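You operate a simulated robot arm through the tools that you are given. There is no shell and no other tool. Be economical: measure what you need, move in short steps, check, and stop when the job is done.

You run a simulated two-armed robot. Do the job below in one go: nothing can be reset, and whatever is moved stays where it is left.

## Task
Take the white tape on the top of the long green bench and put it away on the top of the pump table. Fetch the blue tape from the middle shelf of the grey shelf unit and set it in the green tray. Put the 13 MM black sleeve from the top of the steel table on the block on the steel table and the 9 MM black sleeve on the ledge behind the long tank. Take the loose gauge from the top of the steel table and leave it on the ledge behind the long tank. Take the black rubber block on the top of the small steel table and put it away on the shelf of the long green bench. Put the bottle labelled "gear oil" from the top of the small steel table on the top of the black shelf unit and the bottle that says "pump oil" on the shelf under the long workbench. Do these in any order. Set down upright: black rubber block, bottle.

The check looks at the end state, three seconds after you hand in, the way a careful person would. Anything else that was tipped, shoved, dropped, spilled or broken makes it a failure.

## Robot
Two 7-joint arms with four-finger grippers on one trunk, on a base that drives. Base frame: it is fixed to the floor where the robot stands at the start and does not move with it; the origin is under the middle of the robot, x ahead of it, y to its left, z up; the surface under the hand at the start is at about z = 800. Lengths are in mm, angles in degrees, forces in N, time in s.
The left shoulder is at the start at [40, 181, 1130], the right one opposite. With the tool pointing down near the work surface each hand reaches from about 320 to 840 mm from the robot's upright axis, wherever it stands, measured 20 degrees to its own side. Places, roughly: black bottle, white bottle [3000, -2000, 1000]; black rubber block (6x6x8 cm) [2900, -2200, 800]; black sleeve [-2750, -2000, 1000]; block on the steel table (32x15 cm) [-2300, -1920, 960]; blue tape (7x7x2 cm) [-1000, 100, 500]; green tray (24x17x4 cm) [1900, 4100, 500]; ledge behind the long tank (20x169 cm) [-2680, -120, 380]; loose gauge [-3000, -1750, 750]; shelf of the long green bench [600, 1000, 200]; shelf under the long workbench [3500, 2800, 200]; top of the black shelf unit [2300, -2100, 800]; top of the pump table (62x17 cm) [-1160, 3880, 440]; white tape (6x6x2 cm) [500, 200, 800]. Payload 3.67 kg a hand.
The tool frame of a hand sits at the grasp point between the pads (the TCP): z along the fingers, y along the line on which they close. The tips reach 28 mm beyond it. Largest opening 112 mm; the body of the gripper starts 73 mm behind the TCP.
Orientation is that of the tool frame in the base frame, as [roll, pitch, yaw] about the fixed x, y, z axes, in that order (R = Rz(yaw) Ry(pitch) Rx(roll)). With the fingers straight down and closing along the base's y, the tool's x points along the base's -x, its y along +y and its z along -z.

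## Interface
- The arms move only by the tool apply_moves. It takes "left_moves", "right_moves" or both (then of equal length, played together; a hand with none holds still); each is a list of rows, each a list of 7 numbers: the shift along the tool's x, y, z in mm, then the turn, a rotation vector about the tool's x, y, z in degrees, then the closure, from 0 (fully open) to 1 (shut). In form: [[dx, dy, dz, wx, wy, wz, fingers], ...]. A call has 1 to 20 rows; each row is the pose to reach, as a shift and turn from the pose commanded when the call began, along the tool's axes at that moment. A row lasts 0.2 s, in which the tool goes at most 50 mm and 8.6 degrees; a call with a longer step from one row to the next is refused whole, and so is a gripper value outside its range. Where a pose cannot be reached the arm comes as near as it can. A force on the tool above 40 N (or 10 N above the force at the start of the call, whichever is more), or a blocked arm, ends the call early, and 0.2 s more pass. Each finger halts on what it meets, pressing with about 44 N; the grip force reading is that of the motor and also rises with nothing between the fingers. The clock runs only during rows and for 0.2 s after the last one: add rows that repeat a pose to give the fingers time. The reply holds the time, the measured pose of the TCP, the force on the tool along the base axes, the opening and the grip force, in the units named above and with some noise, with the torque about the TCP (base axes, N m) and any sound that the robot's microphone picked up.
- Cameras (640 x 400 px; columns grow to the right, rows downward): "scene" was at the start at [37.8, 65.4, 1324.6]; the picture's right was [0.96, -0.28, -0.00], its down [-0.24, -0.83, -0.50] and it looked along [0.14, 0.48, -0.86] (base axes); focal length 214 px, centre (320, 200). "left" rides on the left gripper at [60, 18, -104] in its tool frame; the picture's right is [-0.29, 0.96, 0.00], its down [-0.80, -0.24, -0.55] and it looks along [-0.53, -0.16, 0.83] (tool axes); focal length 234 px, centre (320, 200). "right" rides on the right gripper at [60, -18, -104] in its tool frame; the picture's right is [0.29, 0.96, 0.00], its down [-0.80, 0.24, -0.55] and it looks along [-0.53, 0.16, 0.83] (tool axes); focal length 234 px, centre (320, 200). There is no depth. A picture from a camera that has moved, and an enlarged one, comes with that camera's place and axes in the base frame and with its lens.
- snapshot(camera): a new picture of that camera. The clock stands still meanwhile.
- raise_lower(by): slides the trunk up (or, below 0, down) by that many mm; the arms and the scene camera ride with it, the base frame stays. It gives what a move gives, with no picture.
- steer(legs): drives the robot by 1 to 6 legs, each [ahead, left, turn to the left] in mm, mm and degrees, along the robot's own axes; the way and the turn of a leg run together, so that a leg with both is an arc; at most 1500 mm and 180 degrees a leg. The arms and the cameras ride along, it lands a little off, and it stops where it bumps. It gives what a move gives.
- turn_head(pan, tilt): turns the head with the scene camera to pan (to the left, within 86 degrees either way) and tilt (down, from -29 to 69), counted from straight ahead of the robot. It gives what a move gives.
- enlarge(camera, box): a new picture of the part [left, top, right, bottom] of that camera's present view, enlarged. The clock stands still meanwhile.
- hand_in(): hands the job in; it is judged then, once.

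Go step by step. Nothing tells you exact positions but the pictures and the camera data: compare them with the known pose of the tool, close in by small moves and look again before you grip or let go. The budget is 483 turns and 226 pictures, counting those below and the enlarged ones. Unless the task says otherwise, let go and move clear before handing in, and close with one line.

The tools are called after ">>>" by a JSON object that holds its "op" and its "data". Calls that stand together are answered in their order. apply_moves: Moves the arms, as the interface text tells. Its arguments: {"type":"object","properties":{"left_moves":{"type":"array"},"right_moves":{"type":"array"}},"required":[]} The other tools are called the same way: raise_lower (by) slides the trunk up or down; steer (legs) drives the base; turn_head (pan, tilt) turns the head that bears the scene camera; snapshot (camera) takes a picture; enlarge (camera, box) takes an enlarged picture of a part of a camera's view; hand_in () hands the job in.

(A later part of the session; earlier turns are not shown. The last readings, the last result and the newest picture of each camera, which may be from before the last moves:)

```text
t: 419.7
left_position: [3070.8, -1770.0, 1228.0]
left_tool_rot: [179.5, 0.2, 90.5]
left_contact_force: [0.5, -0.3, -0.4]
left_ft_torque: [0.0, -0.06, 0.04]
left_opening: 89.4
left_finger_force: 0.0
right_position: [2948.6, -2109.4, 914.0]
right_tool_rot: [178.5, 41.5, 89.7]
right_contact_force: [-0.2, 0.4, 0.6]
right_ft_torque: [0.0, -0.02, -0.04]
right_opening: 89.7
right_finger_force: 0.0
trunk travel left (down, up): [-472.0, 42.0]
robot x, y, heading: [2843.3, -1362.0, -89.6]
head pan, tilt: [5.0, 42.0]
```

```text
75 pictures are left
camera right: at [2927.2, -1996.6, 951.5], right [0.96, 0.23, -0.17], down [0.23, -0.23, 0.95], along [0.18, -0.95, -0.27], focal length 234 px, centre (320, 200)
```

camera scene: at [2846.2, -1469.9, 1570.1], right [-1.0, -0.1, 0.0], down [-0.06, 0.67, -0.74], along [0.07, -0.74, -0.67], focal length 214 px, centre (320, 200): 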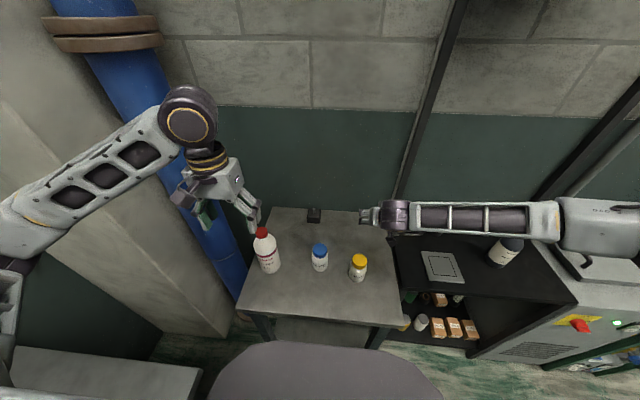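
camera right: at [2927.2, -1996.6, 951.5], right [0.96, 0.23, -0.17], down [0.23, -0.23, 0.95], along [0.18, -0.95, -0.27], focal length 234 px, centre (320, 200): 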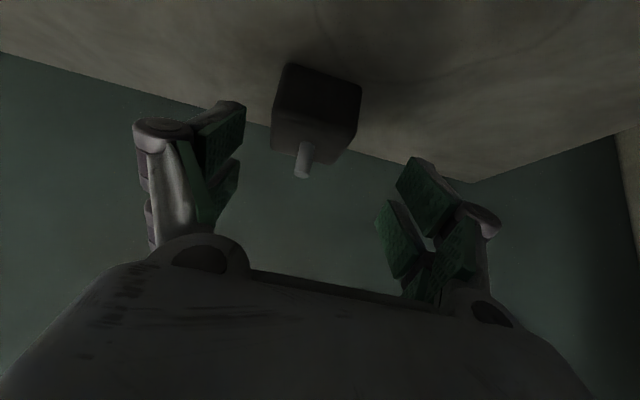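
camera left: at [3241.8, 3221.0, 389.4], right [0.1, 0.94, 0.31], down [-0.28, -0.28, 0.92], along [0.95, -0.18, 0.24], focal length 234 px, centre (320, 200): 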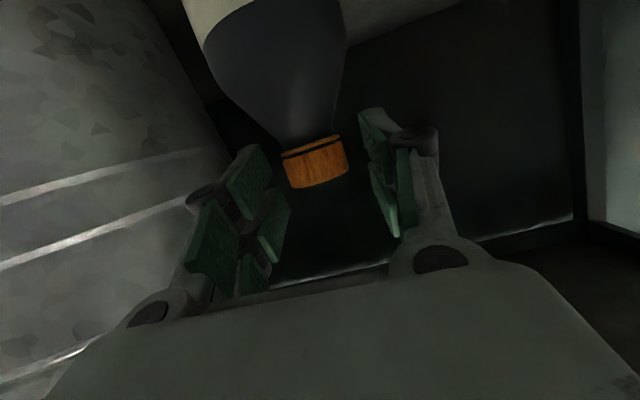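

>>> {"op": "apply_moves", "data": {"right_moves": [[1, -2, 35, 0, 0, 0, 0.2], [1, -3, 70, 0, 0, 0, 0.2], [2, -3, 90, 0, 0, 0, 0.2], [2, -3, 99, 0, 0, 0, 0.2], [2, -3, 99, 0, 0, 0, 0.2]]}}

>>> {"op": "snapshot", "data": {"camera": "right"}}

```text
t: 420.9
left_position: [3069.3, -1770.1, 1228.2]
left_tool_rot: [179.5, 0.2, 90.5]
left_contact_force: [0.3, 0.4, -0.1]
left_ft_torque: [-0.01, 0.0, 0.01]
left_opening: 90.0
left_finger_force: 0.1
right_position: [2939.0, -2140.6, 867.2]
right_tool_rot: [178.7, 41.4, 89.8]
right_contact_force: [-1.5, 3.1, 5.0]
right_ft_torque: [-0.06, 0.25, -0.15]
right_opening: 94.6
right_finger_force: 3.1
right hand out of reach, approached as far as the arm can: row 2, 3, 4, 5
trunk travel left (down, up): [-472.0, 42.0]
robot x, y, heading: [2838.5, -1365.5, -89.6]
head pan, tilt: [5.0, 42.0]
```

```text
74 pictures are left
camera right: at [2917.5, -2027.7, 905.3], right [0.96, 0.23, -0.17], down [0.23, -0.23, 0.95], along [0.18, -0.95, -0.27], focal length 234 px, centre (320, 200)
```

right: 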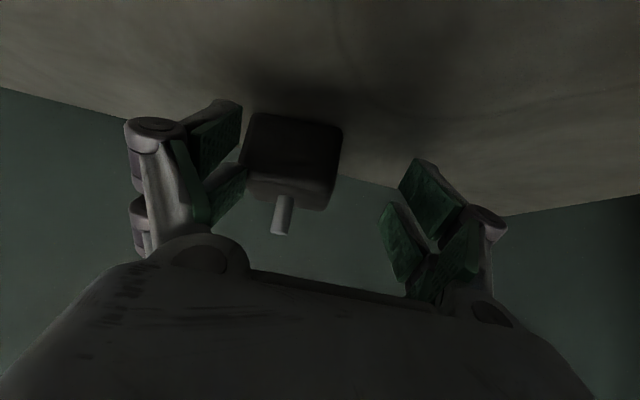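

>>> {"op": "enlarge", "data": {"camera": "scene", "box": [230, 150, 430, 290]}}

```text
2.86 times, centred on (330, 220) of scene
camera zoom: at [2846.1, -1467.9, 1570.3], right [-1.0, -0.1, 0.0], down [-0.06, 0.67, -0.74], along [0.07, -0.74, -0.67], focal length 613 px, centre (291, 143)
```

zoom: 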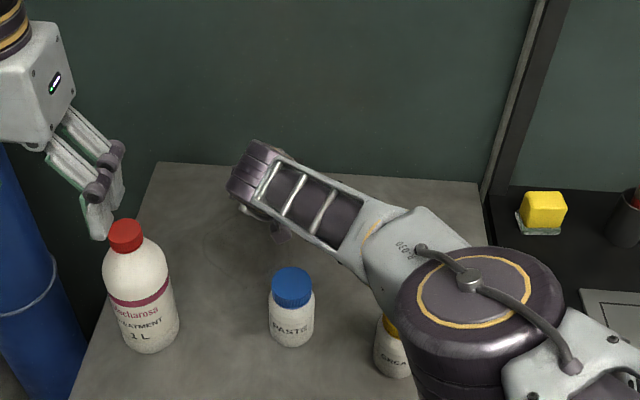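

The reach is too long from here. I retract, lower the trunk 80 mm, and shift the base 40 mm left and slightly closer.

>>> {"op": "apply_moves", "data": {"right_moves": [[0, 6, -30, 0, 0, 0, 0.2], [0, 8, -65, 0, 0, 0, 0.2], [0, 10, -100, 0, 0, 0, 0.2], [0, 10, -135, 0, 0, 0, 0.2], [0, 10, -135, 0, 0, 0, 0.2]]}}

>>> {"op": "steer", "data": {"legs": [[18, 40, 0]]}}

>>> {"op": "raise_lower", "data": {"by": -80}}

>>> {"op": "snapshot", "data": {"camera": "scene"}}

>>> {"op": "snapshot", "data": {"camera": "right"}}

```text
t: 422.1
left_position: [3070.3, -1771.3, 1229.2]
left_tool_rot: [179.4, 0.0, 90.5]
left_contact_force: [0.1, -0.4, 0.2]
left_ft_torque: [0.01, 0.0, -0.03]
left_opening: 89.9
left_finger_force: 0.0
right_position: [2943.2, -2052.8, 969.5]
right_tool_rot: [178.6, 41.4, 89.7]
right_contact_force: [0.0, 0.4, 0.0]
right_ft_torque: [-0.02, 0.0, 0.02]
right_opening: 89.5
right_finger_force: 0.1
trunk travel left (down, up): [-472.0, 42.0]
robot x, y, heading: [2840.2, -1363.5, -89.5]
head pan, tilt: [5.0, 42.0]
```

```text
t: 423.0
left_position: [3103.1, -1785.3, 1230.4]
left_tool_rot: [179.2, 0.2, 90.4]
left_contact_force: [-0.6, 0.7, 0.1]
left_ft_torque: [0.01, -0.09, -0.02]
left_opening: 89.3
left_finger_force: 0.1
right_position: [2976.6, -2067.9, 971.4]
right_tool_rot: [178.2, 41.6, 89.5]
right_contact_force: [-0.2, -0.4, 1.1]
right_ft_torque: [-0.01, -0.04, 0.04]
right_opening: 89.5
right_finger_force: 0.0
trunk travel left (down, up): [-472.0, 42.0]
robot x, y, heading: [2880.1, -1382.3, -89.7]
head pan, tilt: [5.0, 42.0]
```

```text
t: 424.2
left_position: [3109.1, -1787.5, 1148.5]
left_tool_rot: [179.5, 0.1, 90.4]
left_contact_force: [0.0, 0.5, 0.5]
left_ft_torque: [-0.01, -0.02, -0.02]
left_opening: 89.4
left_finger_force: 0.0
right_position: [2982.2, -2069.5, 888.4]
right_tool_rot: [178.6, 41.5, 89.7]
right_contact_force: [0.1, -0.3, -0.2]
right_ft_torque: [0.06, 0.02, -0.01]
right_opening: 89.6
right_finger_force: 0.1
trunk travel left (down, up): [-392.0, 122.0]
robot x, y, heading: [2874.6, -1382.8, -89.4]
head pan, tilt: [5.0, 42.0]
```

```text
72 pictures are left
camera scene: at [2884.4, -1485.8, 1489.0], right [-1.0, -0.1, 0.0], down [-0.06, 0.67, -0.74], along [0.07, -0.74, -0.67], focal length 214 px, centre (320, 200)
```

scene: 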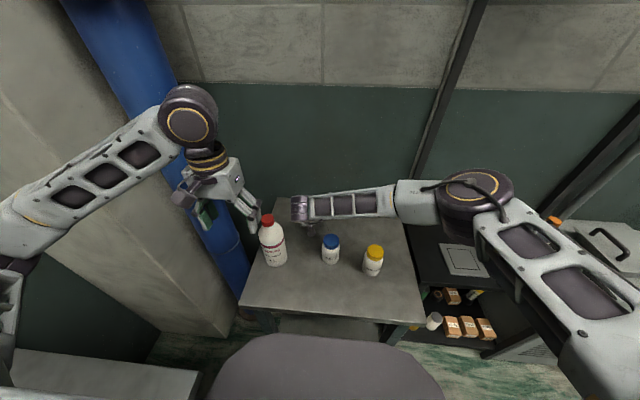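

```text
71 pictures are left
camera right: at [2961.2, -1955.6, 926.2], right [0.96, 0.23, -0.17], down [0.22, -0.23, 0.95], along [0.17, -0.95, -0.27], focal length 234 px, centre (320, 200)
```

right: 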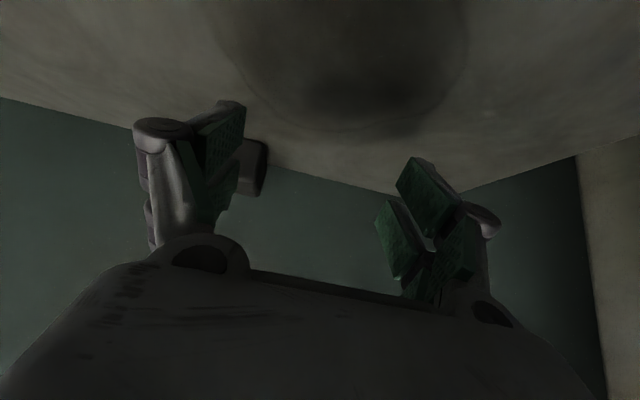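

>>> {"op": "apply_moves", "data": {"right_moves": [[-10, -25, -4, 0, 0, 0, 0.15], [-19, -50, -6, 0, 0, 0, 0.15], [-19, -66, -6, 0, 0, 0, 0.15], [-19, -66, -6, 0, 0, 0, 0.15], [-19, -66, -6, 0, 0, 0, 0.15]]}}

>>> {"op": "snapshot", "data": {"camera": "right"}}

```text
t: 425.4
left_position: [3109.3, -1787.6, 1147.8]
left_tool_rot: [179.5, 0.1, 90.4]
left_contact_force: [-0.1, -0.1, 0.4]
left_ft_torque: [0.02, -0.02, -0.03]
left_opening: 89.4
left_finger_force: 0.1
right_position: [2915.8, -2082.1, 904.7]
right_tool_rot: [178.6, 41.3, 89.7]
right_contact_force: [-0.1, -0.2, -0.8]
right_ft_torque: [0.0, -0.04, -0.02]
right_opening: 95.1
right_finger_force: 0.1
trunk travel left (down, up): [-392.0, 122.0]
robot x, y, heading: [2877.8, -1382.4, -89.6]
head pan, tilt: [5.0, 42.0]
```

```text
70 pictures are left
camera right: at [2895.2, -1967.7, 942.3], right [0.96, 0.23, -0.17], down [0.23, -0.23, 0.95], along [0.17, -0.95, -0.27], focal length 234 px, centre (320, 200)
```

right: 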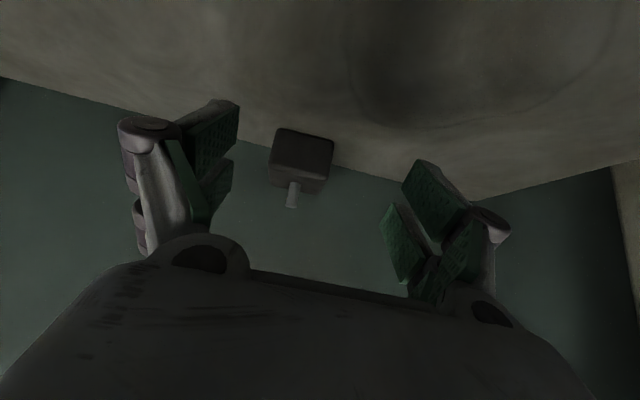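

The block was pushed slightly back; it is now around [2907, -2206]. I lower the trunk a bit more (with the arm raised to compensate) and approach again, aligned.

>>> {"op": "apply_moves", "data": {"right_moves": [[-20, -5, -20, 0, 0, 0, 0.15], [-36, -9, -40, 0, 0, 0, 0.15], [-36, -9, -40, 0, 0, 0, 0.15]]}}

>>> {"op": "raise_lower", "data": {"by": -55}}

>>> {"op": "apply_moves", "data": {"right_moves": [[-20, 0, 15, 0, 0, 0, 0.15], [-40, 0, 35, 0, 0, 0, 0.15], [-42, 0, 55, 0, 0, 0, 0.15], [-42, 0, 55, 0, 0, 0, 0.15]]}}

>>> {"op": "snapshot", "data": {"camera": "right"}}

```text
t: 426.2
left_position: [3109.5, -1787.7, 1146.4]
left_tool_rot: [179.6, 0.1, 90.4]
left_contact_force: [-0.3, -0.1, -0.7]
left_ft_torque: [0.0, 0.02, 0.02]
left_opening: 89.5
left_finger_force: 0.0
right_position: [2905.9, -2081.8, 958.6]
right_tool_rot: [178.7, 41.4, 89.7]
right_contact_force: [-0.2, 0.1, -0.2]
right_ft_torque: [0.0, 0.03, -0.03]
right_opening: 95.1
right_finger_force: 0.0
trunk travel left (down, up): [-392.0, 122.0]
robot x, y, heading: [2879.5, -1382.3, -89.3]
head pan, tilt: [5.0, 42.0]
```

```text
t: 427.1
left_position: [3109.0, -1787.6, 1091.8]
left_tool_rot: [179.6, 0.1, 90.4]
left_contact_force: [-0.1, 0.1, -0.2]
left_ft_torque: [0.0, 0.0, -0.03]
left_opening: 89.7
left_finger_force: 0.0
right_position: [2906.1, -2080.9, 904.4]
right_tool_rot: [178.6, 41.4, 89.7]
right_contact_force: [0.6, -0.2, 0.2]
right_ft_torque: [-0.01, -0.01, 0.0]
right_opening: 95.3
right_finger_force: 0.0
trunk travel left (down, up): [-337.0, 177.0]
robot x, y, heading: [2880.6, -1384.7, -89.8]
head pan, tilt: [5.0, 42.0]
```

```text
t: 428.1
left_position: [3108.6, -1787.3, 1093.1]
left_tool_rot: [179.4, 0.2, 90.4]
left_contact_force: [-0.5, 0.4, 1.0]
left_ft_torque: [-0.02, 0.0, 0.01]
left_opening: 89.6
left_finger_force: 0.0
right_position: [2905.6, -2148.4, 890.1]
right_tool_rot: [178.6, 41.3, 89.8]
right_contact_force: [0.5, 0.0, 0.0]
right_ft_torque: [0.01, 0.01, -0.03]
right_opening: 95.1
right_finger_force: 0.0
trunk travel left (down, up): [-337.0, 177.0]
robot x, y, heading: [2881.6, -1383.4, -89.2]
head pan, tilt: [5.0, 42.0]
```

```text
69 pictures are left
camera right: at [2886.3, -2035.2, 927.4], right [0.96, 0.23, -0.17], down [0.23, -0.23, 0.95], along [0.18, -0.95, -0.27], focal length 234 px, centre (320, 200)
```

right: 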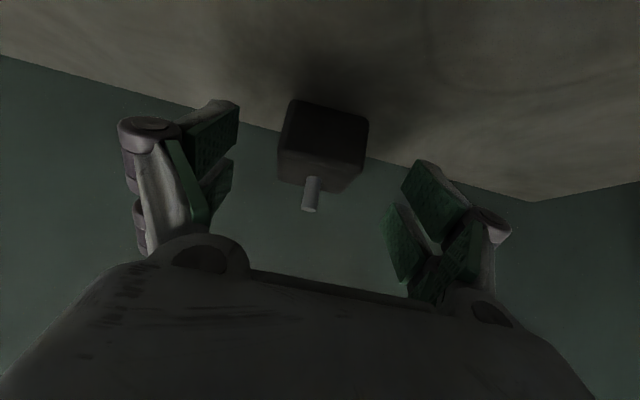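

>>> {"op": "apply_moves", "data": {"right_moves": [[-2, 1, 25, 0, 0, 0, 0.15], [-4, 1, 50, 0, 0, 0, 0.15], [-6, 1, 74, 0, 0, 0, 0.15], [-6, 1, 74, 0, 0, 0, 0.15]]}}

>>> {"op": "snapshot", "data": {"camera": "right"}}

```text
t: 429.2
left_position: [3108.8, -1784.4, 1093.2]
left_tool_rot: [179.6, 0.3, 90.4]
left_contact_force: [0.4, 0.4, 0.0]
left_ft_torque: [0.03, -0.04, -0.01]
left_opening: 89.5
left_finger_force: 0.0
right_position: [2910.9, -2202.0, 853.9]
right_tool_rot: [178.2, 42.5, 89.7]
right_contact_force: [5.3, 7.4, 31.5]
right_ft_torque: [0.34, 0.93, -0.57]
right_opening: 67.3
right_finger_force: 27.3
trunk travel left (down, up): [-337.0, 177.0]
robot x, y, heading: [2878.2, -1385.7, -90.0]
head pan, tilt: [5.0, 42.0]
stopped in row 4 (right hand): the force on the tool passed its limit at 43 N (the readings are from after the stop); the commanded pose is now the measured one
```

```text
68 pictures are left
camera right: at [2890.7, -2088.0, 889.1], right [0.96, 0.23, -0.17], down [0.22, -0.21, 0.95], along [0.18, -0.95, -0.25], focal length 234 px, centre (320, 200)
```

right: 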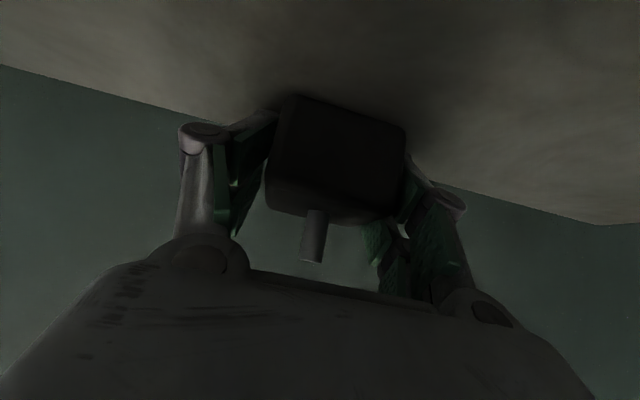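

The fingers are around the block. I close and lift a little.

>>> {"op": "apply_moves", "data": {"right_moves": [[0, 0, -4, 0, 0, 0, 0.4], [0, 0, -4, 0, 0, 0, 0.7], [0, 0, -4, 0, 0, 0, 0.85], [0, 0, -4, 0, 0, 0, 0.85]]}}

>>> {"op": "snapshot", "data": {"camera": "right"}}

```text
t: 430.0
left_position: [3108.6, -1786.8, 1092.6]
left_tool_rot: [179.5, 0.2, 90.3]
left_contact_force: [-1.0, -0.1, -1.0]
left_ft_torque: [0.03, -0.07, 0.02]
left_opening: 89.7
left_finger_force: 0.2
right_position: [2911.0, -2203.0, 856.0]
right_tool_rot: [178.4, 42.4, 89.9]
right_contact_force: [2.3, 8.3, 17.3]
right_ft_torque: [0.42, 0.58, -0.46]
right_opening: 59.9
right_finger_force: 43.9
trunk travel left (down, up): [-337.0, 177.0]
robot x, y, heading: [2874.2, -1383.6, -89.5]
head pan, tilt: [5.0, 42.0]
stopped in row 3 (right hand): the force on the tool passed its limit at 44 N (the readings are from after the stop); the commanded pose is now the measured one
```

```text
67 pictures are left
camera right: at [2890.2, -2088.3, 891.3], right [0.96, 0.23, -0.17], down [0.22, -0.21, 0.95], along [0.18, -0.95, -0.25], focal length 234 px, centre (320, 200)
```

right: 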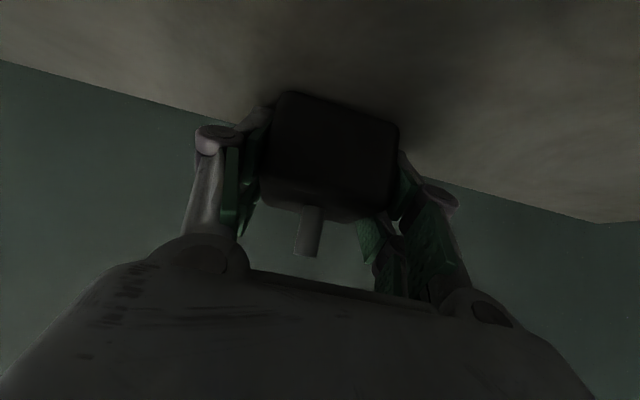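

Gripped at 60 mm. Lifting.

>>> {"op": "apply_moves", "data": {"right_moves": [[-10, 0, -11, 0, 0, 0, 0.85], [-26, 0, -30, 0, 0, 0, 0.85], [-48, 0, -54, 0, 0, 0, 0.85], [-70, 0, -78, 0, 0, 0, 0.85], [-70, 0, -78, 0, 0, 0, 0.85]]}}

>>> {"op": "snapshot", "data": {"camera": "right"}}

>>> {"op": "enlarge", "data": {"camera": "scene", "box": [230, 150, 430, 290]}}

```text
t: 431.2
left_position: [3107.6, -1788.2, 1091.6]
left_tool_rot: [179.5, -0.1, 90.4]
left_contact_force: [0.5, -0.2, -0.9]
left_ft_torque: [0.03, -0.02, 0.0]
left_opening: 89.5
left_finger_force: 0.1
right_position: [2906.3, -2203.9, 955.5]
right_tool_rot: [178.4, 42.2, 90.0]
right_contact_force: [-0.2, 0.0, -3.1]
right_ft_torque: [0.03, -0.01, -0.03]
right_opening: 59.6
right_finger_force: 43.8
trunk travel left (down, up): [-337.0, 177.0]
robot x, y, heading: [2881.7, -1381.3, -89.5]
head pan, tilt: [5.0, 42.0]
```

```text
66 pictures are left
camera right: at [2885.9, -2089.8, 991.7], right [0.96, 0.23, -0.17], down [0.23, -0.22, 0.95], along [0.18, -0.95, -0.26], focal length 234 px, centre (320, 200)
```

right: 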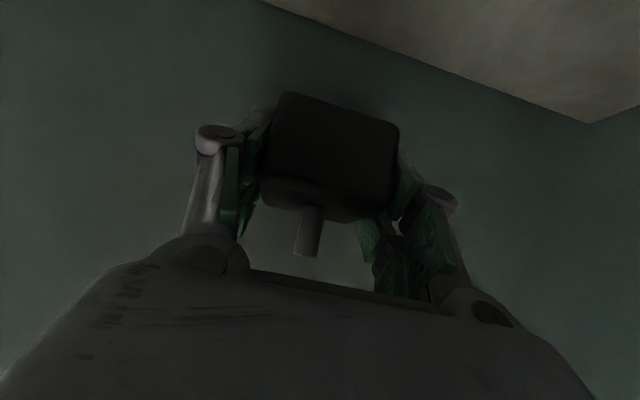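

```text
2.86 times, centred on (330, 220) of scene
camera zoom: at [2885.3, -1486.6, 1433.9], right [-1.0, -0.1, 0.0], down [-0.06, 0.67, -0.74], along [0.07, -0.74, -0.67], focal length 613 px, centre (291, 143)
```

zoom: 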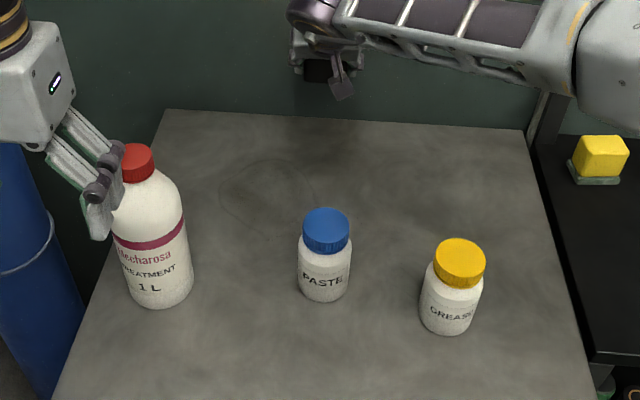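

The block is held (3 N). I raise the trunk, pull the arm in, back away and drive along the free strip south of the tank toward the west side of the green bench.

>>> {"op": "raise_lower", "data": {"by": 120}}

>>> {"op": "steer", "data": {"legs": [[-300, 0, 0]]}}

>>> {"op": "apply_moves", "data": {"right_moves": [[25, -20, -25, 0, 0, 0, 0.85], [50, -40, -50, 0, 0, 0, 0.85], [75, -60, -75, 0, 0, 0, 0.85], [100, -80, -100, 0, 0, 0, 0.85], [120, -105, -120, 0, 0, 0, 0.85], [135, -135, -130, 0, 0, 0, 0.85], [135, -170, -130, 0, 0, 0, 0.85], [135, -170, -130, 0, 0, 0, 0.85]]}}

>>> {"op": "steer", "data": {"legs": [[0, -450, 0], [0, 0, -90], [1300, 0, 0]]}}

>>> {"op": "turn_head", "data": {"pan": 15, "tilt": 25}}

>>> {"op": "snapshot", "data": {"camera": "scene"}}

```text
t: 432.7
left_position: [3109.4, -1788.6, 1212.9]
left_tool_rot: [179.5, 0.0, 90.4]
left_contact_force: [0.1, -0.4, -0.5]
left_ft_torque: [0.0, 0.01, 0.02]
left_opening: 89.5
left_finger_force: 0.0
right_position: [2907.1, -2203.2, 1075.7]
right_tool_rot: [178.6, 42.1, 89.9]
right_contact_force: [-0.3, 0.3, -1.9]
right_ft_torque: [0.0, 0.02, 0.02]
right_opening: 59.6
right_finger_force: 44.0
trunk travel left (down, up): [-457.0, 57.0]
robot x, y, heading: [2877.1, -1381.7, -89.1]
head pan, tilt: [5.0, 42.0]
```

```text
t: 434.8
left_position: [3105.8, -1487.7, 1213.2]
left_tool_rot: [179.4, 0.1, 90.3]
left_contact_force: [0.1, 0.1, -0.2]
left_ft_torque: [0.04, -0.05, 0.01]
left_opening: 89.5
left_finger_force: 0.1
right_position: [2903.9, -1903.7, 1076.6]
right_tool_rot: [178.6, 42.1, 89.7]
right_contact_force: [-0.3, -1.1, -2.6]
right_ft_torque: [0.03, 0.01, 0.02]
right_opening: 59.7
right_finger_force: 43.7
trunk travel left (down, up): [-457.0, 57.0]
robot x, y, heading: [2876.4, -1081.6, -89.5]
head pan, tilt: [5.0, 42.0]
```

```text
t: 436.6
left_position: [3105.1, -1489.1, 1213.2]
left_tool_rot: [179.6, 0.0, 90.4]
left_contact_force: [0.7, 0.0, -0.4]
left_ft_torque: [0.0, 0.0, 0.01]
left_opening: 89.6
left_finger_force: 0.1
right_position: [2730.7, -1716.6, 1080.3]
right_tool_rot: [178.6, 42.1, 90.0]
right_contact_force: [-0.3, 0.4, -3.0]
right_ft_torque: [0.01, 0.02, -0.02]
right_opening: 59.7
right_finger_force: 44.2
trunk travel left (down, up): [-457.0, 57.0]
robot x, y, heading: [2874.8, -1083.3, -89.7]
head pan, tilt: [5.0, 42.0]
```

```text
t: 450.1
left_position: [696.4, -1311.0, 1214.6]
left_tool_rot: [179.4, 0.1, 0.1]
left_contact_force: [0.0, 0.0, -0.1]
left_ft_torque: [-0.01, 0.01, 0.0]
left_opening: 89.9
left_finger_force: 0.0
right_position: [468.2, -932.9, 1080.0]
right_tool_rot: [178.5, 42.1, -0.3]
right_contact_force: [-0.2, -0.3, -2.7]
right_ft_torque: [0.03, 0.01, -0.01]
right_opening: 59.5
right_finger_force: 44.3
trunk travel left (down, up): [-457.0, 57.0]
robot x, y, heading: [1101.2, -1082.0, -179.9]
head pan, tilt: [5.0, 42.0]
```

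```text
t: 450.9
left_position: [696.2, -1310.0, 1212.4]
left_tool_rot: [179.5, 0.0, 0.1]
left_contact_force: [0.0, 0.9, -0.2]
left_ft_torque: [-0.01, 0.04, 0.0]
left_opening: 89.4
left_finger_force: 0.1
right_position: [468.0, -932.5, 1080.4]
right_tool_rot: [178.5, 42.1, -0.3]
right_contact_force: [-0.1, 0.7, -2.9]
right_ft_torque: [0.03, 0.0, -0.02]
right_opening: 59.9
right_finger_force: 44.2
trunk travel left (down, up): [-457.0, 57.0]
robot x, y, heading: [1102.8, -1081.6, -179.8]
head pan, tilt: [15.0, 25.0]
```

```text
64 pictures are left
camera scene: at [991.3, -1105.5, 1581.2], right [-0.26, 0.97, 0.0], down [0.41, 0.11, -0.91], along [-0.87, -0.24, -0.42], focal length 214 px, centre (320, 200)
```

scene: 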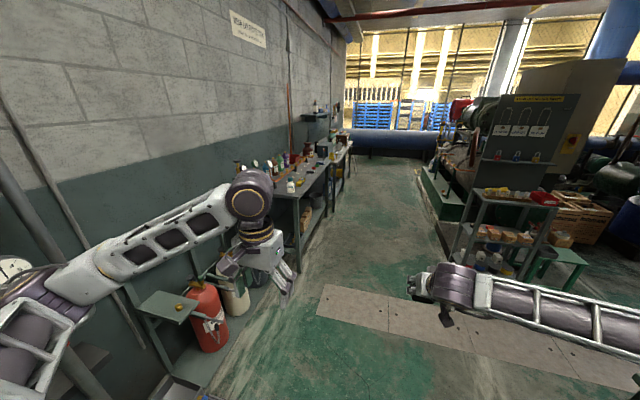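

>>> {"op": "steer", "data": {"legs": [[1340, 0, 0], [0, 0, -90], [1500, 0, 0], [530, 0, 0], [0, 130, 0], [0, 0, -90]]}}

>>> {"op": "turn_head", "data": {"pan": 0, "tilt": 40}}

>>> {"op": "snapshot", "data": {"camera": "scene"}}

```text
t: 477.3
left_position: [46.9, 1180.4, 1212.9]
left_tool_rot: [179.6, 0.1, 177.9]
left_contact_force: [-0.7, 1.0, -1.3]
left_ft_torque: [-0.02, -0.01, 0.03]
left_opening: 89.5
left_finger_force: 0.1
right_position: [260.9, 794.1, 1079.0]
right_tool_rot: [178.5, 42.1, 177.4]
right_contact_force: [-0.5, 0.2, -1.8]
right_ft_torque: [0.02, 0.02, -0.01]
right_opening: 59.4
right_finger_force: 43.0
trunk travel left (down, up): [-457.0, 57.0]
robot x, y, heading: [-367.5, 966.9, -2.1]
head pan, tilt: [15.0, 25.0]
```

```text
t: 478.1
left_position: [46.3, 1180.4, 1212.1]
left_tool_rot: [179.5, 0.0, 178.0]
left_contact_force: [0.9, -0.4, 0.6]
left_ft_torque: [0.02, -0.01, -0.01]
left_opening: 89.4
left_finger_force: 0.0
right_position: [260.2, 795.1, 1080.3]
right_tool_rot: [178.5, 42.1, 177.5]
right_contact_force: [0.4, 1.1, -1.1]
right_ft_torque: [0.01, 0.01, -0.04]
right_opening: 59.4
right_finger_force: 44.1
trunk travel left (down, up): [-457.0, 57.0]
robot x, y, heading: [-371.0, 968.3, -1.9]
head pan, tilt: [0.0, 40.0]
```

```text
63 pictures are left
camera scene: at [-263.3, 964.8, 1558.0], right [-0.03, -1.0, 0.0], down [-0.64, 0.02, -0.77], along [0.77, -0.03, -0.64], focal length 214 px, centre (320, 200)
```

scene: 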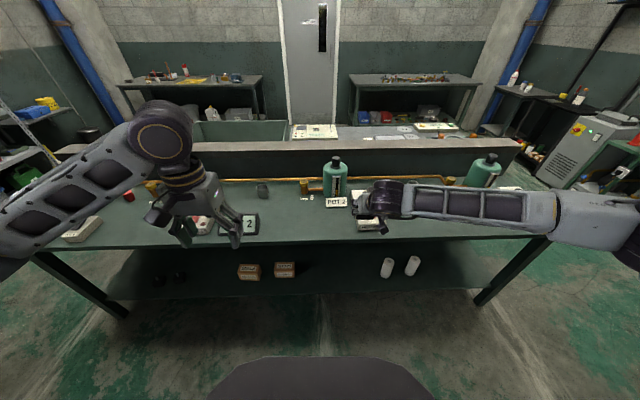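

The bench's lower shelf is free between the boxes and the white rolls, around [500, 825]. I lower the trunk and the block in front of it.

>>> {"op": "raise_lower", "data": {"by": -400}}

>>> {"op": "raise_lower", "data": {"by": -45}}

>>> {"op": "steer", "data": {"legs": [[-60, 30, 2]]}}

>>> {"op": "apply_moves", "data": {"right_moves": [[25, 0, 30, 0, 0, 0, 0.85], [50, 0, 60, 0, 0, 0, 0.85], [75, 0, 90, 0, 0, 0, 0.85], [100, 0, 120, 0, 0, 0, 0.85], [125, 0, 150, 0, 0, 0, 0.85], [150, 0, 180, 0, 0, 0, 0.85], [175, 0, 210, 0, 0, 0, 0.85], [195, 0, 235, 0, 0, 0, 0.85], [195, 0, 235, 0, 0, 0, 0.85]]}}

>>> {"op": "snapshot", "data": {"camera": "scene"}}

```text
t: 481.9
left_position: [45.4, 1180.0, 812.1]
left_tool_rot: [179.5, 0.1, 178.0]
left_contact_force: [0.0, 0.6, 0.2]
left_ft_torque: [0.01, -0.04, 0.0]
left_opening: 89.3
left_finger_force: 0.0
right_position: [260.3, 795.2, 677.5]
right_tool_rot: [178.5, 42.0, 177.4]
right_contact_force: [-0.4, 0.0, -2.3]
right_ft_torque: [0.0, 0.03, -0.02]
right_opening: 59.8
right_finger_force: 43.7
trunk travel left (down, up): [-57.0, 457.0]
robot x, y, heading: [-369.5, 969.7, -1.9]
head pan, tilt: [0.0, 40.0]
```

```text
t: 482.8
left_position: [48.0, 1180.6, 768.7]
left_tool_rot: [179.5, 0.2, 177.9]
left_contact_force: [0.0, -0.6, 0.0]
left_ft_torque: [0.02, -0.01, 0.0]
left_opening: 89.6
left_finger_force: 0.0
right_position: [260.5, 795.4, 635.6]
right_tool_rot: [178.5, 42.1, 177.4]
right_contact_force: [-1.0, -0.6, -1.9]
right_ft_torque: [-0.01, 0.05, 0.01]
right_opening: 59.7
right_finger_force: 44.2
trunk travel left (down, up): [-12.0, 502.0]
robot x, y, heading: [-371.9, 966.1, -2.3]
head pan, tilt: [0.0, 40.0]
```

```text
t: 483.8
left_position: [-20.7, 1225.2, 768.1]
left_tool_rot: [179.6, 0.0, 179.8]
left_contact_force: [-1.0, -0.1, 0.3]
left_ft_torque: [-0.04, -0.04, 0.03]
left_opening: 89.5
left_finger_force: 0.1
right_position: [206.7, 847.8, 635.5]
right_tool_rot: [178.6, 42.2, 179.4]
right_contact_force: [0.2, 1.1, -2.1]
right_ft_torque: [-0.01, 0.01, -0.02]
right_opening: 59.8
right_finger_force: 43.9
trunk travel left (down, up): [-12.0, 502.0]
robot x, y, heading: [-427.3, 995.7, -0.2]
head pan, tilt: [0.0, 40.0]
```

```text
t: 485.8
left_position: [-20.6, 1224.9, 767.7]
left_tool_rot: [179.5, 0.1, 179.9]
left_contact_force: [-0.5, 0.1, 0.7]
left_ft_torque: [-0.02, 0.02, 0.0]
left_opening: 89.5
left_finger_force: 0.0
right_position: [218.9, 852.8, 332.6]
right_tool_rot: [178.6, 42.2, 179.4]
right_contact_force: [-0.3, 0.6, -3.0]
right_ft_torque: [0.02, 0.01, -0.02]
right_opening: 59.6
right_finger_force: 44.5
trunk travel left (down, up): [-12.0, 502.0]
robot x, y, heading: [-426.3, 998.5, -0.2]
head pan, tilt: [0.0, 40.0]
```

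```text
62 pictures are left
camera scene: at [-322.5, 998.8, 1112.8], right [0.0, -1.0, 0.0], down [-0.64, 0.0, -0.77], along [0.77, 0.0, -0.64], focal length 214 px, centre (320, 200)
```

scene: 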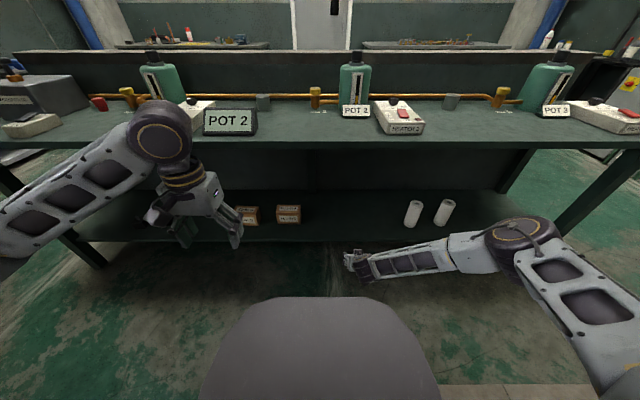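

>>> {"op": "steer", "data": {"legs": [[285, 0, 0]]}}

>>> {"op": "snapshot", "data": {"camera": "scene"}}

>>> {"op": "snapshot", "data": {"camera": "right"}}

```text
t: 487.8
left_position: [261.7, 1224.8, 767.3]
left_tool_rot: [179.5, -0.1, 179.7]
left_contact_force: [0.0, 0.5, -0.1]
left_ft_torque: [0.01, 0.04, 0.01]
left_opening: 89.7
left_finger_force: 0.1
right_position: [499.4, 852.5, 330.7]
right_tool_rot: [178.4, 42.2, 179.2]
right_contact_force: [0.2, -0.7, -2.6]
right_ft_torque: [0.0, 0.04, 0.01]
right_opening: 59.9
right_finger_force: 43.9
trunk travel left (down, up): [-12.0, 502.0]
robot x, y, heading: [-148.8, 997.1, -0.4]
head pan, tilt: [0.0, 40.0]
```

```text
61 pictures are left
camera scene: at [-40.4, 998.4, 1112.6], right [0.0, -1.0, 0.0], down [-0.64, 0.0, -0.77], along [0.77, 0.0, -0.64], focal length 214 px, centre (320, 200)
```

scene: 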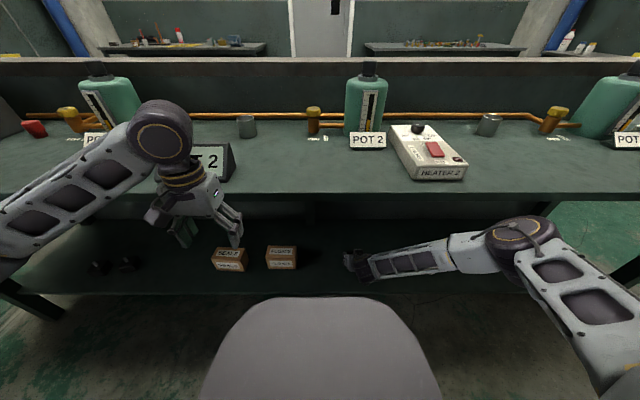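

```text
60 pictures are left
camera right: at [385.6, 833.1, 366.9], right [-0.22, 0.96, -0.17], down [0.22, 0.22, 0.95], along [0.95, 0.17, -0.26], focal length 234 px, centre (320, 200)
```

right: 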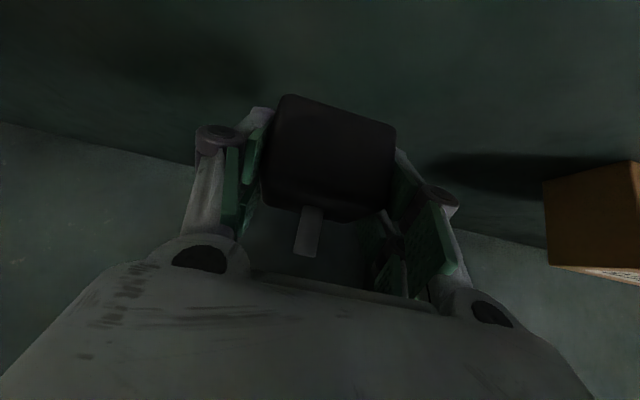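

>>> {"op": "apply_moves", "data": {"right_moves": [[15, 0, 17, 0, 0, 0, 0.85], [30, 0, 34, 0, 0, 0, 0.85], [42, 0, 47, 0, 0, 0, 0.85], [42, 0, 47, 0, 0, 0, 0.85]]}}

>>> {"op": "apply_moves", "data": {"right_moves": [[3, 0, 3, 0, 0, 0, 0.85], [6, 0, 7, 0, 0, 0, 0.85], [9, 0, 10, 0, 0, 0, 0.85], [12, 0, 13, 0, 0, 0, 0.85], [15, 0, 16, 0, 0, 0, 0.85], [15, 0, 16, 0, 0, 0, 0.85]]}}

```text
t: 488.8
left_position: [260.7, 1225.0, 767.5]
left_tool_rot: [179.5, -0.1, 179.7]
left_contact_force: [0.5, 0.4, -0.7]
left_ft_torque: [0.02, 0.03, 0.0]
left_opening: 89.5
left_finger_force: 0.1
right_position: [498.2, 852.9, 277.7]
right_tool_rot: [178.7, 41.8, 179.4]
right_contact_force: [-0.2, -0.1, -2.6]
right_ft_torque: [0.01, -0.01, 0.06]
right_opening: 59.7
right_finger_force: 44.0
right hand out of reach, approached as far as the arm can: row 3, 4
trunk travel left (down, up): [-12.0, 502.0]
robot x, y, heading: [-148.7, 999.1, 0.1]
head pan, tilt: [0.0, 40.0]
```

```text
t: 490.2
left_position: [261.2, 1224.0, 767.4]
left_tool_rot: [179.5, -0.1, 179.8]
left_contact_force: [0.6, -0.4, -0.5]
left_ft_torque: [-0.01, 0.01, 0.03]
left_opening: 89.4
left_finger_force: 0.1
right_position: [499.3, 853.1, 276.7]
right_tool_rot: [178.7, 41.8, 179.4]
right_contact_force: [-0.5, -0.2, -2.3]
right_ft_torque: [-0.01, 0.03, -0.01]
right_opening: 59.7
right_finger_force: 43.5
right hand out of reach, approached as far as the arm can: row 1, 2, 3, 4, 5, 6
trunk travel left (down, up): [-12.0, 502.0]
robot x, y, heading: [-147.3, 996.5, 0.0]
head pan, tilt: [0.0, 40.0]
```

>>> {"op": "raise_lower", "data": {"by": -12}}

>>> {"op": "apply_moves", "data": {"right_moves": [[5, -15, 2, 0, 0, 0, 0.85], [12, -30, 6, 0, 0, 0, 0.85], [20, -45, 8, 0, 0, 0, 0.85], [28, -60, 10, 0, 0, 0, 0.85], [28, -60, 10, 0, 0, 0, 0.85]]}}

```text
t: 490.6
left_position: [260.3, 1222.6, 762.0]
left_tool_rot: [179.4, 0.3, 179.7]
left_contact_force: [0.7, -0.4, 0.4]
left_ft_torque: [0.01, 0.02, 0.02]
left_opening: 89.7
left_finger_force: 0.0
right_position: [499.0, 854.1, 275.0]
right_tool_rot: [178.8, 42.2, 179.3]
right_contact_force: [-14.8, -2.1, 21.0]
right_ft_torque: [-0.83, 0.12, -0.54]
right_opening: 59.7
right_finger_force: 44.3
trunk travel left (down, up): [-5.0, 509.0]
robot x, y, heading: [-146.5, 996.0, -0.1]
head pan, tilt: [0.0, 40.0]
stopped: the force on the tool passed its limit at 56 N (the readings are from after the stop); the commanded pose is now the measured one
```

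```text
t: 491.8
left_position: [259.8, 1224.3, 762.1]
left_tool_rot: [179.6, 0.1, 179.7]
left_contact_force: [-0.7, 0.0, -0.2]
left_ft_torque: [0.01, 0.03, -0.01]
left_opening: 89.6
left_finger_force: 0.0
right_position: [499.6, 853.8, 276.0]
right_tool_rot: [178.7, 42.2, 179.3]
right_contact_force: [-12.9, -2.1, 26.2]
right_ft_torque: [-0.96, 0.17, -0.44]
right_opening: 59.6
right_finger_force: 43.7
right hand out of reach, approached as far as the arm can: row 1, 2, 3, 4, 5
trunk travel left (down, up): [-5.0, 509.0]
robot x, y, heading: [-146.0, 997.6, -0.2]
head pan, tilt: [0.0, 40.0]
```

The block is touching the shelf at this height. I relax the push slightly and release.

>>> {"op": "raise_lower", "data": {"by": 4}}

>>> {"op": "apply_moves", "data": {"right_moves": [[0, 0, 0, 0, 0, 0, 0.5], [0, 0, 0, 0, 0, 0, 0.35], [0, 0, 0, 0, 0, 0, 0.2], [0, 0, 0, 0, 0, 0, 0.2]]}}

>>> {"op": "snapshot", "data": {"camera": "right"}}

```text
t: 492.4
left_position: [261.6, 1224.8, 764.9]
left_tool_rot: [179.5, 0.1, 179.8]
left_contact_force: [1.4, -0.4, -0.2]
left_ft_torque: [0.0, 0.01, 0.02]
left_opening: 89.5
left_finger_force: 0.0
right_position: [498.3, 853.6, 276.7]
right_tool_rot: [178.8, 41.7, 179.4]
right_contact_force: [0.2, -0.2, -1.3]
right_ft_torque: [-0.01, -0.02, -0.01]
right_opening: 59.5
right_finger_force: 43.8
trunk travel left (down, up): [-9.0, 505.0]
robot x, y, heading: [-146.7, 998.7, -0.0]
head pan, tilt: [0.0, 40.0]
```

```text
t: 493.4
left_position: [261.4, 1224.0, 765.5]
left_tool_rot: [179.5, 0.2, 179.8]
left_contact_force: [-0.7, -0.4, 0.4]
left_ft_torque: [-0.02, 0.01, -0.03]
left_opening: 89.5
left_finger_force: 0.1
right_position: [500.1, 854.0, 276.9]
right_tool_rot: [178.7, 42.0, 179.4]
right_contact_force: [0.6, -0.4, -0.5]
right_ft_torque: [0.0, -0.03, -0.01]
right_opening: 89.7
right_finger_force: 0.1
trunk travel left (down, up): [-9.0, 505.0]
robot x, y, heading: [-146.5, 995.0, -0.0]
head pan, tilt: [0.0, 40.0]
```

```text
59 pictures are left
camera right: at [385.5, 834.5, 313.7], right [-0.22, 0.96, -0.18], down [0.22, 0.23, 0.95], along [0.95, 0.17, -0.26], focal length 234 px, centre (320, 200)
```

right: 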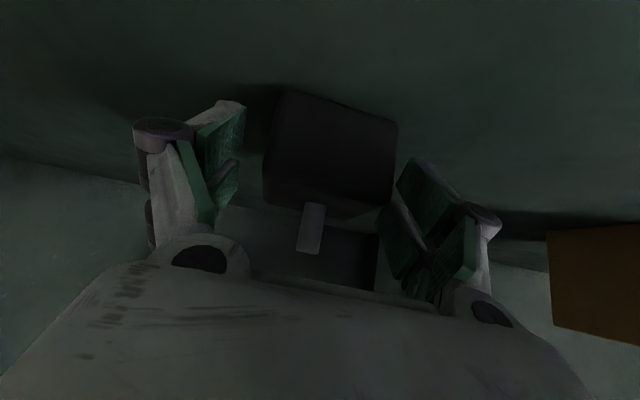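

>>> {"op": "steer", "data": {"legs": [[-290, 0, 0]]}}

>>> {"op": "enlarge", "data": {"camera": "scene", "box": [230, 160, 470, 300]}}

```text
t: 495.4
left_position: [-28.1, 1225.6, 765.5]
left_tool_rot: [179.4, 0.1, 179.8]
left_contact_force: [-0.4, 0.0, -0.5]
left_ft_torque: [-0.01, 0.0, 0.0]
left_opening: 89.8
left_finger_force: 0.0
right_position: [210.8, 854.7, 278.0]
right_tool_rot: [178.7, 42.0, 179.4]
right_contact_force: [0.3, 0.0, 0.1]
right_ft_torque: [0.03, 0.0, 0.0]
right_opening: 89.6
right_finger_force: 0.1
trunk travel left (down, up): [-9.0, 505.0]
robot x, y, heading: [-434.0, 996.2, -0.3]
head pan, tilt: [0.0, 40.0]
```

```text
2.67 times, centred on (350, 230) of scene
camera zoom: at [-330.8, 999.0, 1110.1], right [0.0, -1.0, 0.0], down [-0.64, 0.0, -0.77], along [0.77, 0.0, -0.64], focal length 572 px, centre (240, 120)
```

zoom: 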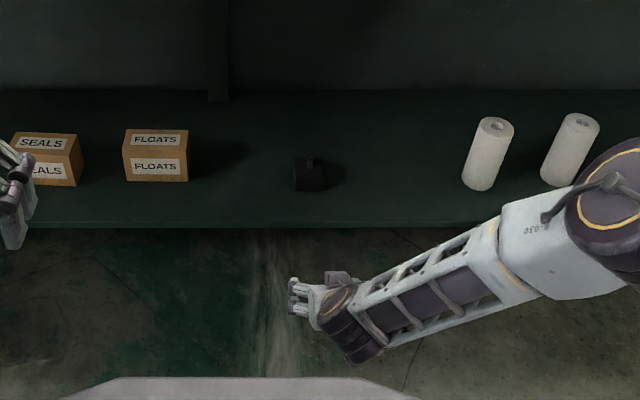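

The block stands upright on the shelf. Now the steel table: I tuck the right arm, raise the trunk and drive around to the south-west.

>>> {"op": "raise_lower", "data": {"by": 330}}

>>> {"op": "apply_moves", "data": {"right_moves": [[-5, -4, -38, 0, 4.5, 0, 0.2], [-10, -8, -76, 0, 9, 0, 0.2], [-15, -12, -114, 0, 13.5, 0, 0.2], [-20, -16, -152, 0, 18, 0, 0.2], [-25, -20, -190, 0, 22.5, 0, 0.2], [-28, -24, -228, 0, 27, 0, 0.2], [-30, -28, -266, 0, 31.5, 0, 0.2], [-30, -32, -304, 0, 36, 0, 0.2], [-30, -36, -342, 0, 40, 0, 0.2], [-20, -36, -370, 0, 42, 0, 0.2], [-20, -36, -370, 0, 42, 0, 0.2]]}}

>>> {"op": "steer", "data": {"legs": [[170, 0, 0], [0, 0, -90], [1500, 0, 0], [500, 0, 0], [0, 0, -90], [900, 0, 0]]}}

>>> {"op": "turn_head", "data": {"pan": 10, "tilt": 25}}

>>> {"op": "snapshot", "data": {"camera": "scene"}}

```text
t: 498.6
left_position: [-28.1, 1224.6, 1093.2]
left_tool_rot: [179.5, 0.1, 179.8]
left_contact_force: [-0.2, 0.4, 0.1]
left_ft_torque: [0.01, 0.05, 0.0]
left_opening: 89.7
left_finger_force: 0.0
right_position: [210.9, 853.5, 607.3]
right_tool_rot: [178.8, 42.0, 179.4]
right_contact_force: [-0.1, 0.1, -0.5]
right_ft_torque: [-0.01, 0.01, 0.01]
right_opening: 89.5
right_finger_force: 0.0
trunk travel left (down, up): [-339.0, 175.0]
robot x, y, heading: [-433.0, 998.2, -0.1]
head pan, tilt: [0.0, 40.0]
```

```text
t: 501.1
left_position: [-26.9, 1225.4, 1093.4]
left_tool_rot: [179.5, 0.0, 179.8]
left_contact_force: [0.0, -0.4, 0.4]
left_ft_torque: [0.01, 0.01, 0.0]
left_opening: 89.7
left_finger_force: 0.0
right_position: [-20.4, 813.1, 893.7]
right_tool_rot: [179.1, -0.1, -179.8]
right_contact_force: [0.2, -0.3, 0.5]
right_ft_torque: [0.0, 0.0, -0.02]
right_opening: 89.3
right_finger_force: 0.0
trunk travel left (down, up): [-339.0, 175.0]
robot x, y, heading: [-431.3, 997.3, -0.1]
head pan, tilt: [0.0, 40.0]
```

```text
t: 525.4
left_position: [-1580.6, -1280.6, 1094.6]
left_tool_rot: [179.6, 0.1, 1.6]
left_contact_force: [-0.7, -0.6, -0.3]
left_ft_torque: [0.02, 0.01, 0.02]
left_opening: 89.5
left_finger_force: 0.0
right_position: [-1600.6, -869.5, 892.9]
right_tool_rot: [179.1, 0.0, 2.0]
right_contact_force: [0.5, -0.9, -0.2]
right_ft_torque: [0.03, 0.01, 0.02]
right_opening: 89.5
right_finger_force: 0.1
trunk travel left (down, up): [-339.0, 175.0]
robot x, y, heading: [-1180.2, -1040.9, -178.1]
head pan, tilt: [0.0, 40.0]
```

```text
t: 526.1
left_position: [-1580.5, -1280.1, 1095.2]
left_tool_rot: [179.4, 0.1, 1.5]
left_contact_force: [0.7, 0.5, 0.1]
left_ft_torque: [0.01, 0.0, -0.03]
left_opening: 89.7
left_finger_force: 0.1
right_position: [-1598.9, -868.4, 891.7]
right_tool_rot: [179.1, 0.0, 1.9]
right_contact_force: [-0.3, 0.2, -0.6]
right_ft_torque: [0.0, 0.01, -0.03]
right_opening: 89.7
right_finger_force: 0.0
trunk travel left (down, up): [-339.0, 175.0]
robot x, y, heading: [-1181.3, -1041.3, -178.6]
head pan, tilt: [10.0, 25.0]
```

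```text
57 pictures are left
camera scene: at [-1292.5, -1059.5, 1462.2], right [-0.2, 0.98, 0.0], down [0.41, 0.09, -0.91], along [-0.89, -0.18, -0.42], focal length 214 px, centre (320, 200)
```

scene: 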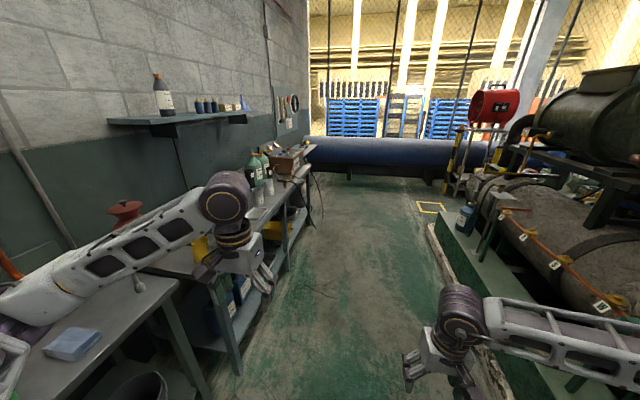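

>>> {"op": "steer", "data": {"legs": [[1250, 0, 0]]}}

>>> {"op": "turn_head", "data": {"pan": 78, "tilt": 30}}

>>> {"op": "snapshot", "data": {"camera": "scene"}}

>>> {"op": "turn_head", "data": {"pan": -80, "tilt": 30}}

>>> {"op": "snapshot", "data": {"camera": "scene"}}

```text
t: 532.6
left_position: [-2836.4, -1293.4, 1094.2]
left_tool_rot: [179.6, 0.1, 0.3]
left_contact_force: [-0.6, -0.2, -0.1]
left_ft_torque: [-0.02, -0.01, -0.02]
left_opening: 89.4
left_finger_force: 0.1
right_position: [-2847.2, -883.7, 892.6]
right_tool_rot: [179.1, -0.1, 0.7]
right_contact_force: [0.3, -0.4, -0.7]
right_ft_torque: [-0.01, 0.02, -0.02]
right_opening: 89.4
right_finger_force: 0.1
trunk travel left (down, up): [-339.0, 175.0]
robot x, y, heading: [-2430.5, -1063.1, -179.7]
head pan, tilt: [10.0, 25.0]
```

```text
t: 534.0
left_position: [-2836.5, -1293.6, 1094.6]
left_tool_rot: [179.4, 0.1, 0.3]
left_contact_force: [0.2, -0.5, -0.4]
left_ft_torque: [0.0, 0.02, 0.01]
left_opening: 89.7
left_finger_force: 0.1
right_position: [-2847.3, -882.0, 893.2]
right_tool_rot: [179.1, -0.1, 0.7]
right_contact_force: [0.1, -0.5, 0.2]
right_ft_torque: [0.02, 0.0, -0.01]
right_opening: 89.3
right_finger_force: 0.2
trunk travel left (down, up): [-339.0, 175.0]
robot x, y, heading: [-2431.7, -1061.8, -179.7]
head pan, tilt: [78.0, 30.0]
```

```text
56 pictures are left
camera scene: at [-2471.6, -1151.4, 1454.3], right [-0.98, 0.2, 0.0], down [0.1, 0.49, -0.87], along [-0.17, -0.85, -0.5], focal length 214 px, centre (320, 200)
```

scene: 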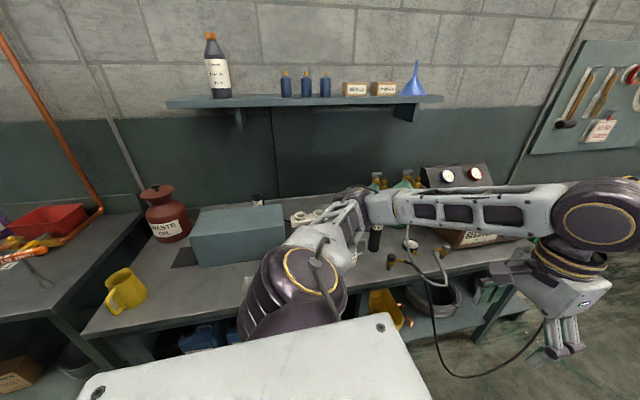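

```text
t: 536.5
left_position: [-2836.1, -1292.8, 1094.6]
left_tool_rot: [179.4, 0.1, 0.4]
left_contact_force: [-0.3, -0.5, 0.4]
left_ft_torque: [0.04, -0.01, 0.03]
left_opening: 89.5
left_finger_force: 0.1
right_position: [-2846.9, -881.1, 894.1]
right_tool_rot: [179.2, 0.0, 0.6]
right_contact_force: [-0.1, -0.3, -0.2]
right_ft_torque: [-0.04, -0.03, 0.01]
right_opening: 89.4
right_finger_force: 0.0
trunk travel left (down, up): [-339.0, 175.0]
robot x, y, heading: [-2435.6, -1065.0, -179.5]
head pan, tilt: [-80.0, 30.0]
```

```text
55 pictures are left
camera scene: at [-2469.8, -973.9, 1454.3], right [0.98, 0.18, 0.0], down [0.09, -0.49, -0.87], along [-0.16, 0.85, -0.5], focal length 214 px, centre (320, 200)
```

scene: 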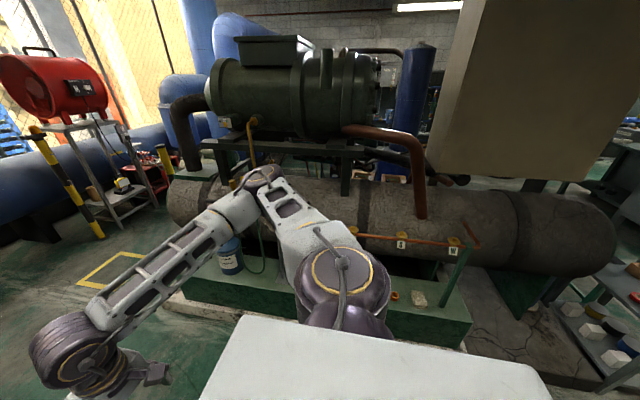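

The ledge is the green strip in front of the big tank (y≈-140, z≈380), free between the blue jar (x≈-3195) and the orange nut (x≈-2211). The steel table is on the left; I turn to face it.

>>> {"op": "steer", "data": {"legs": [[230, 0, 90]]}}

>>> {"op": "turn_head", "data": {"pan": 0, "tilt": 38}}

>>> {"op": "snapshot", "data": {"camera": "scene"}}

```text
t: 541.1
left_position: [-2348.9, -1618.8, 1094.6]
left_tool_rot: [179.5, 0.2, 90.5]
left_contact_force: [0.5, 0.3, -0.7]
left_ft_torque: [0.0, 0.02, 0.02]
left_opening: 89.6
left_finger_force: 0.0
right_position: [-2759.6, -1630.6, 892.8]
right_tool_rot: [179.1, -0.1, 90.9]
right_contact_force: [1.1, -0.8, -0.3]
right_ft_torque: [0.01, -0.04, 0.01]
right_opening: 89.9
right_finger_force: 0.0
trunk travel left (down, up): [-339.0, 175.0]
robot x, y, heading: [-2581.5, -1212.7, -89.7]
head pan, tilt: [-80.0, 30.0]
cut short: leg 1
```

```text
t: 542.6
left_position: [-2349.2, -1618.2, 1094.0]
left_tool_rot: [179.5, 0.1, 90.5]
left_contact_force: [0.1, -0.5, 0.0]
left_ft_torque: [-0.01, -0.02, -0.01]
left_opening: 89.5
left_finger_force: 0.1
right_position: [-2759.4, -1630.8, 892.6]
right_tool_rot: [179.1, 0.0, 90.9]
right_contact_force: [0.3, -0.3, 0.4]
right_ft_torque: [-0.01, -0.02, 0.05]
right_opening: 89.4
right_finger_force: 0.2
trunk travel left (down, up): [-339.0, 175.0]
robot x, y, heading: [-2583.0, -1213.7, -89.5]
head pan, tilt: [0.0, 38.0]
```

```text
54 pictures are left
camera scene: at [-2580.6, -1320.4, 1441.9], right [-1.0, -0.01, 0.0], down [-0.01, 0.62, -0.79], along [0.01, -0.79, -0.62], focal length 214 px, centre (320, 200)
```

scene: 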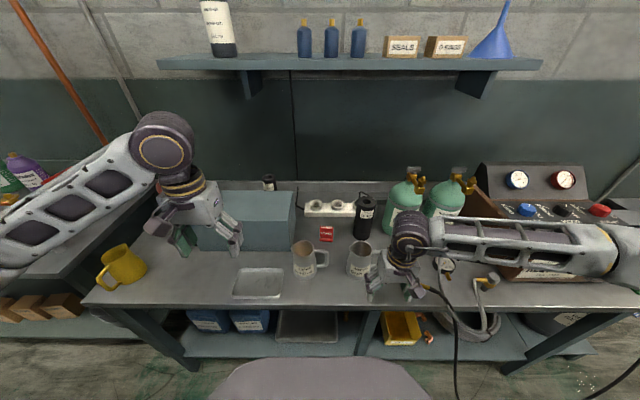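

>>> {"op": "enlarge", "data": {"camera": "scene", "box": [230, 170, 510, 330]}}

```text
2.29 times, centred on (370, 250) of scene
camera zoom: at [-2580.6, -1320.4, 1441.9], right [-1.0, -0.01, 0.0], down [-0.01, 0.62, -0.79], along [0.01, -0.79, -0.62], focal length 490 px, centre (206, 86)
```

zoom: 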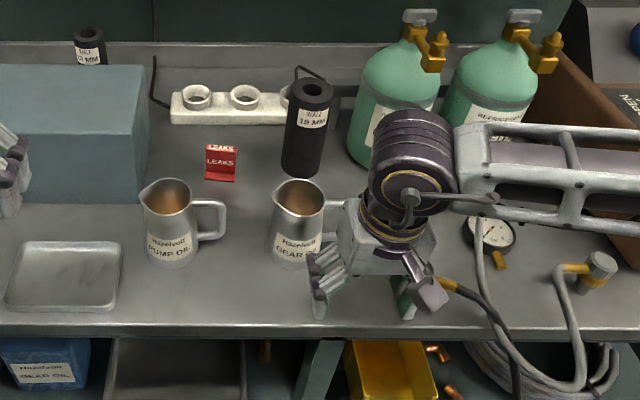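

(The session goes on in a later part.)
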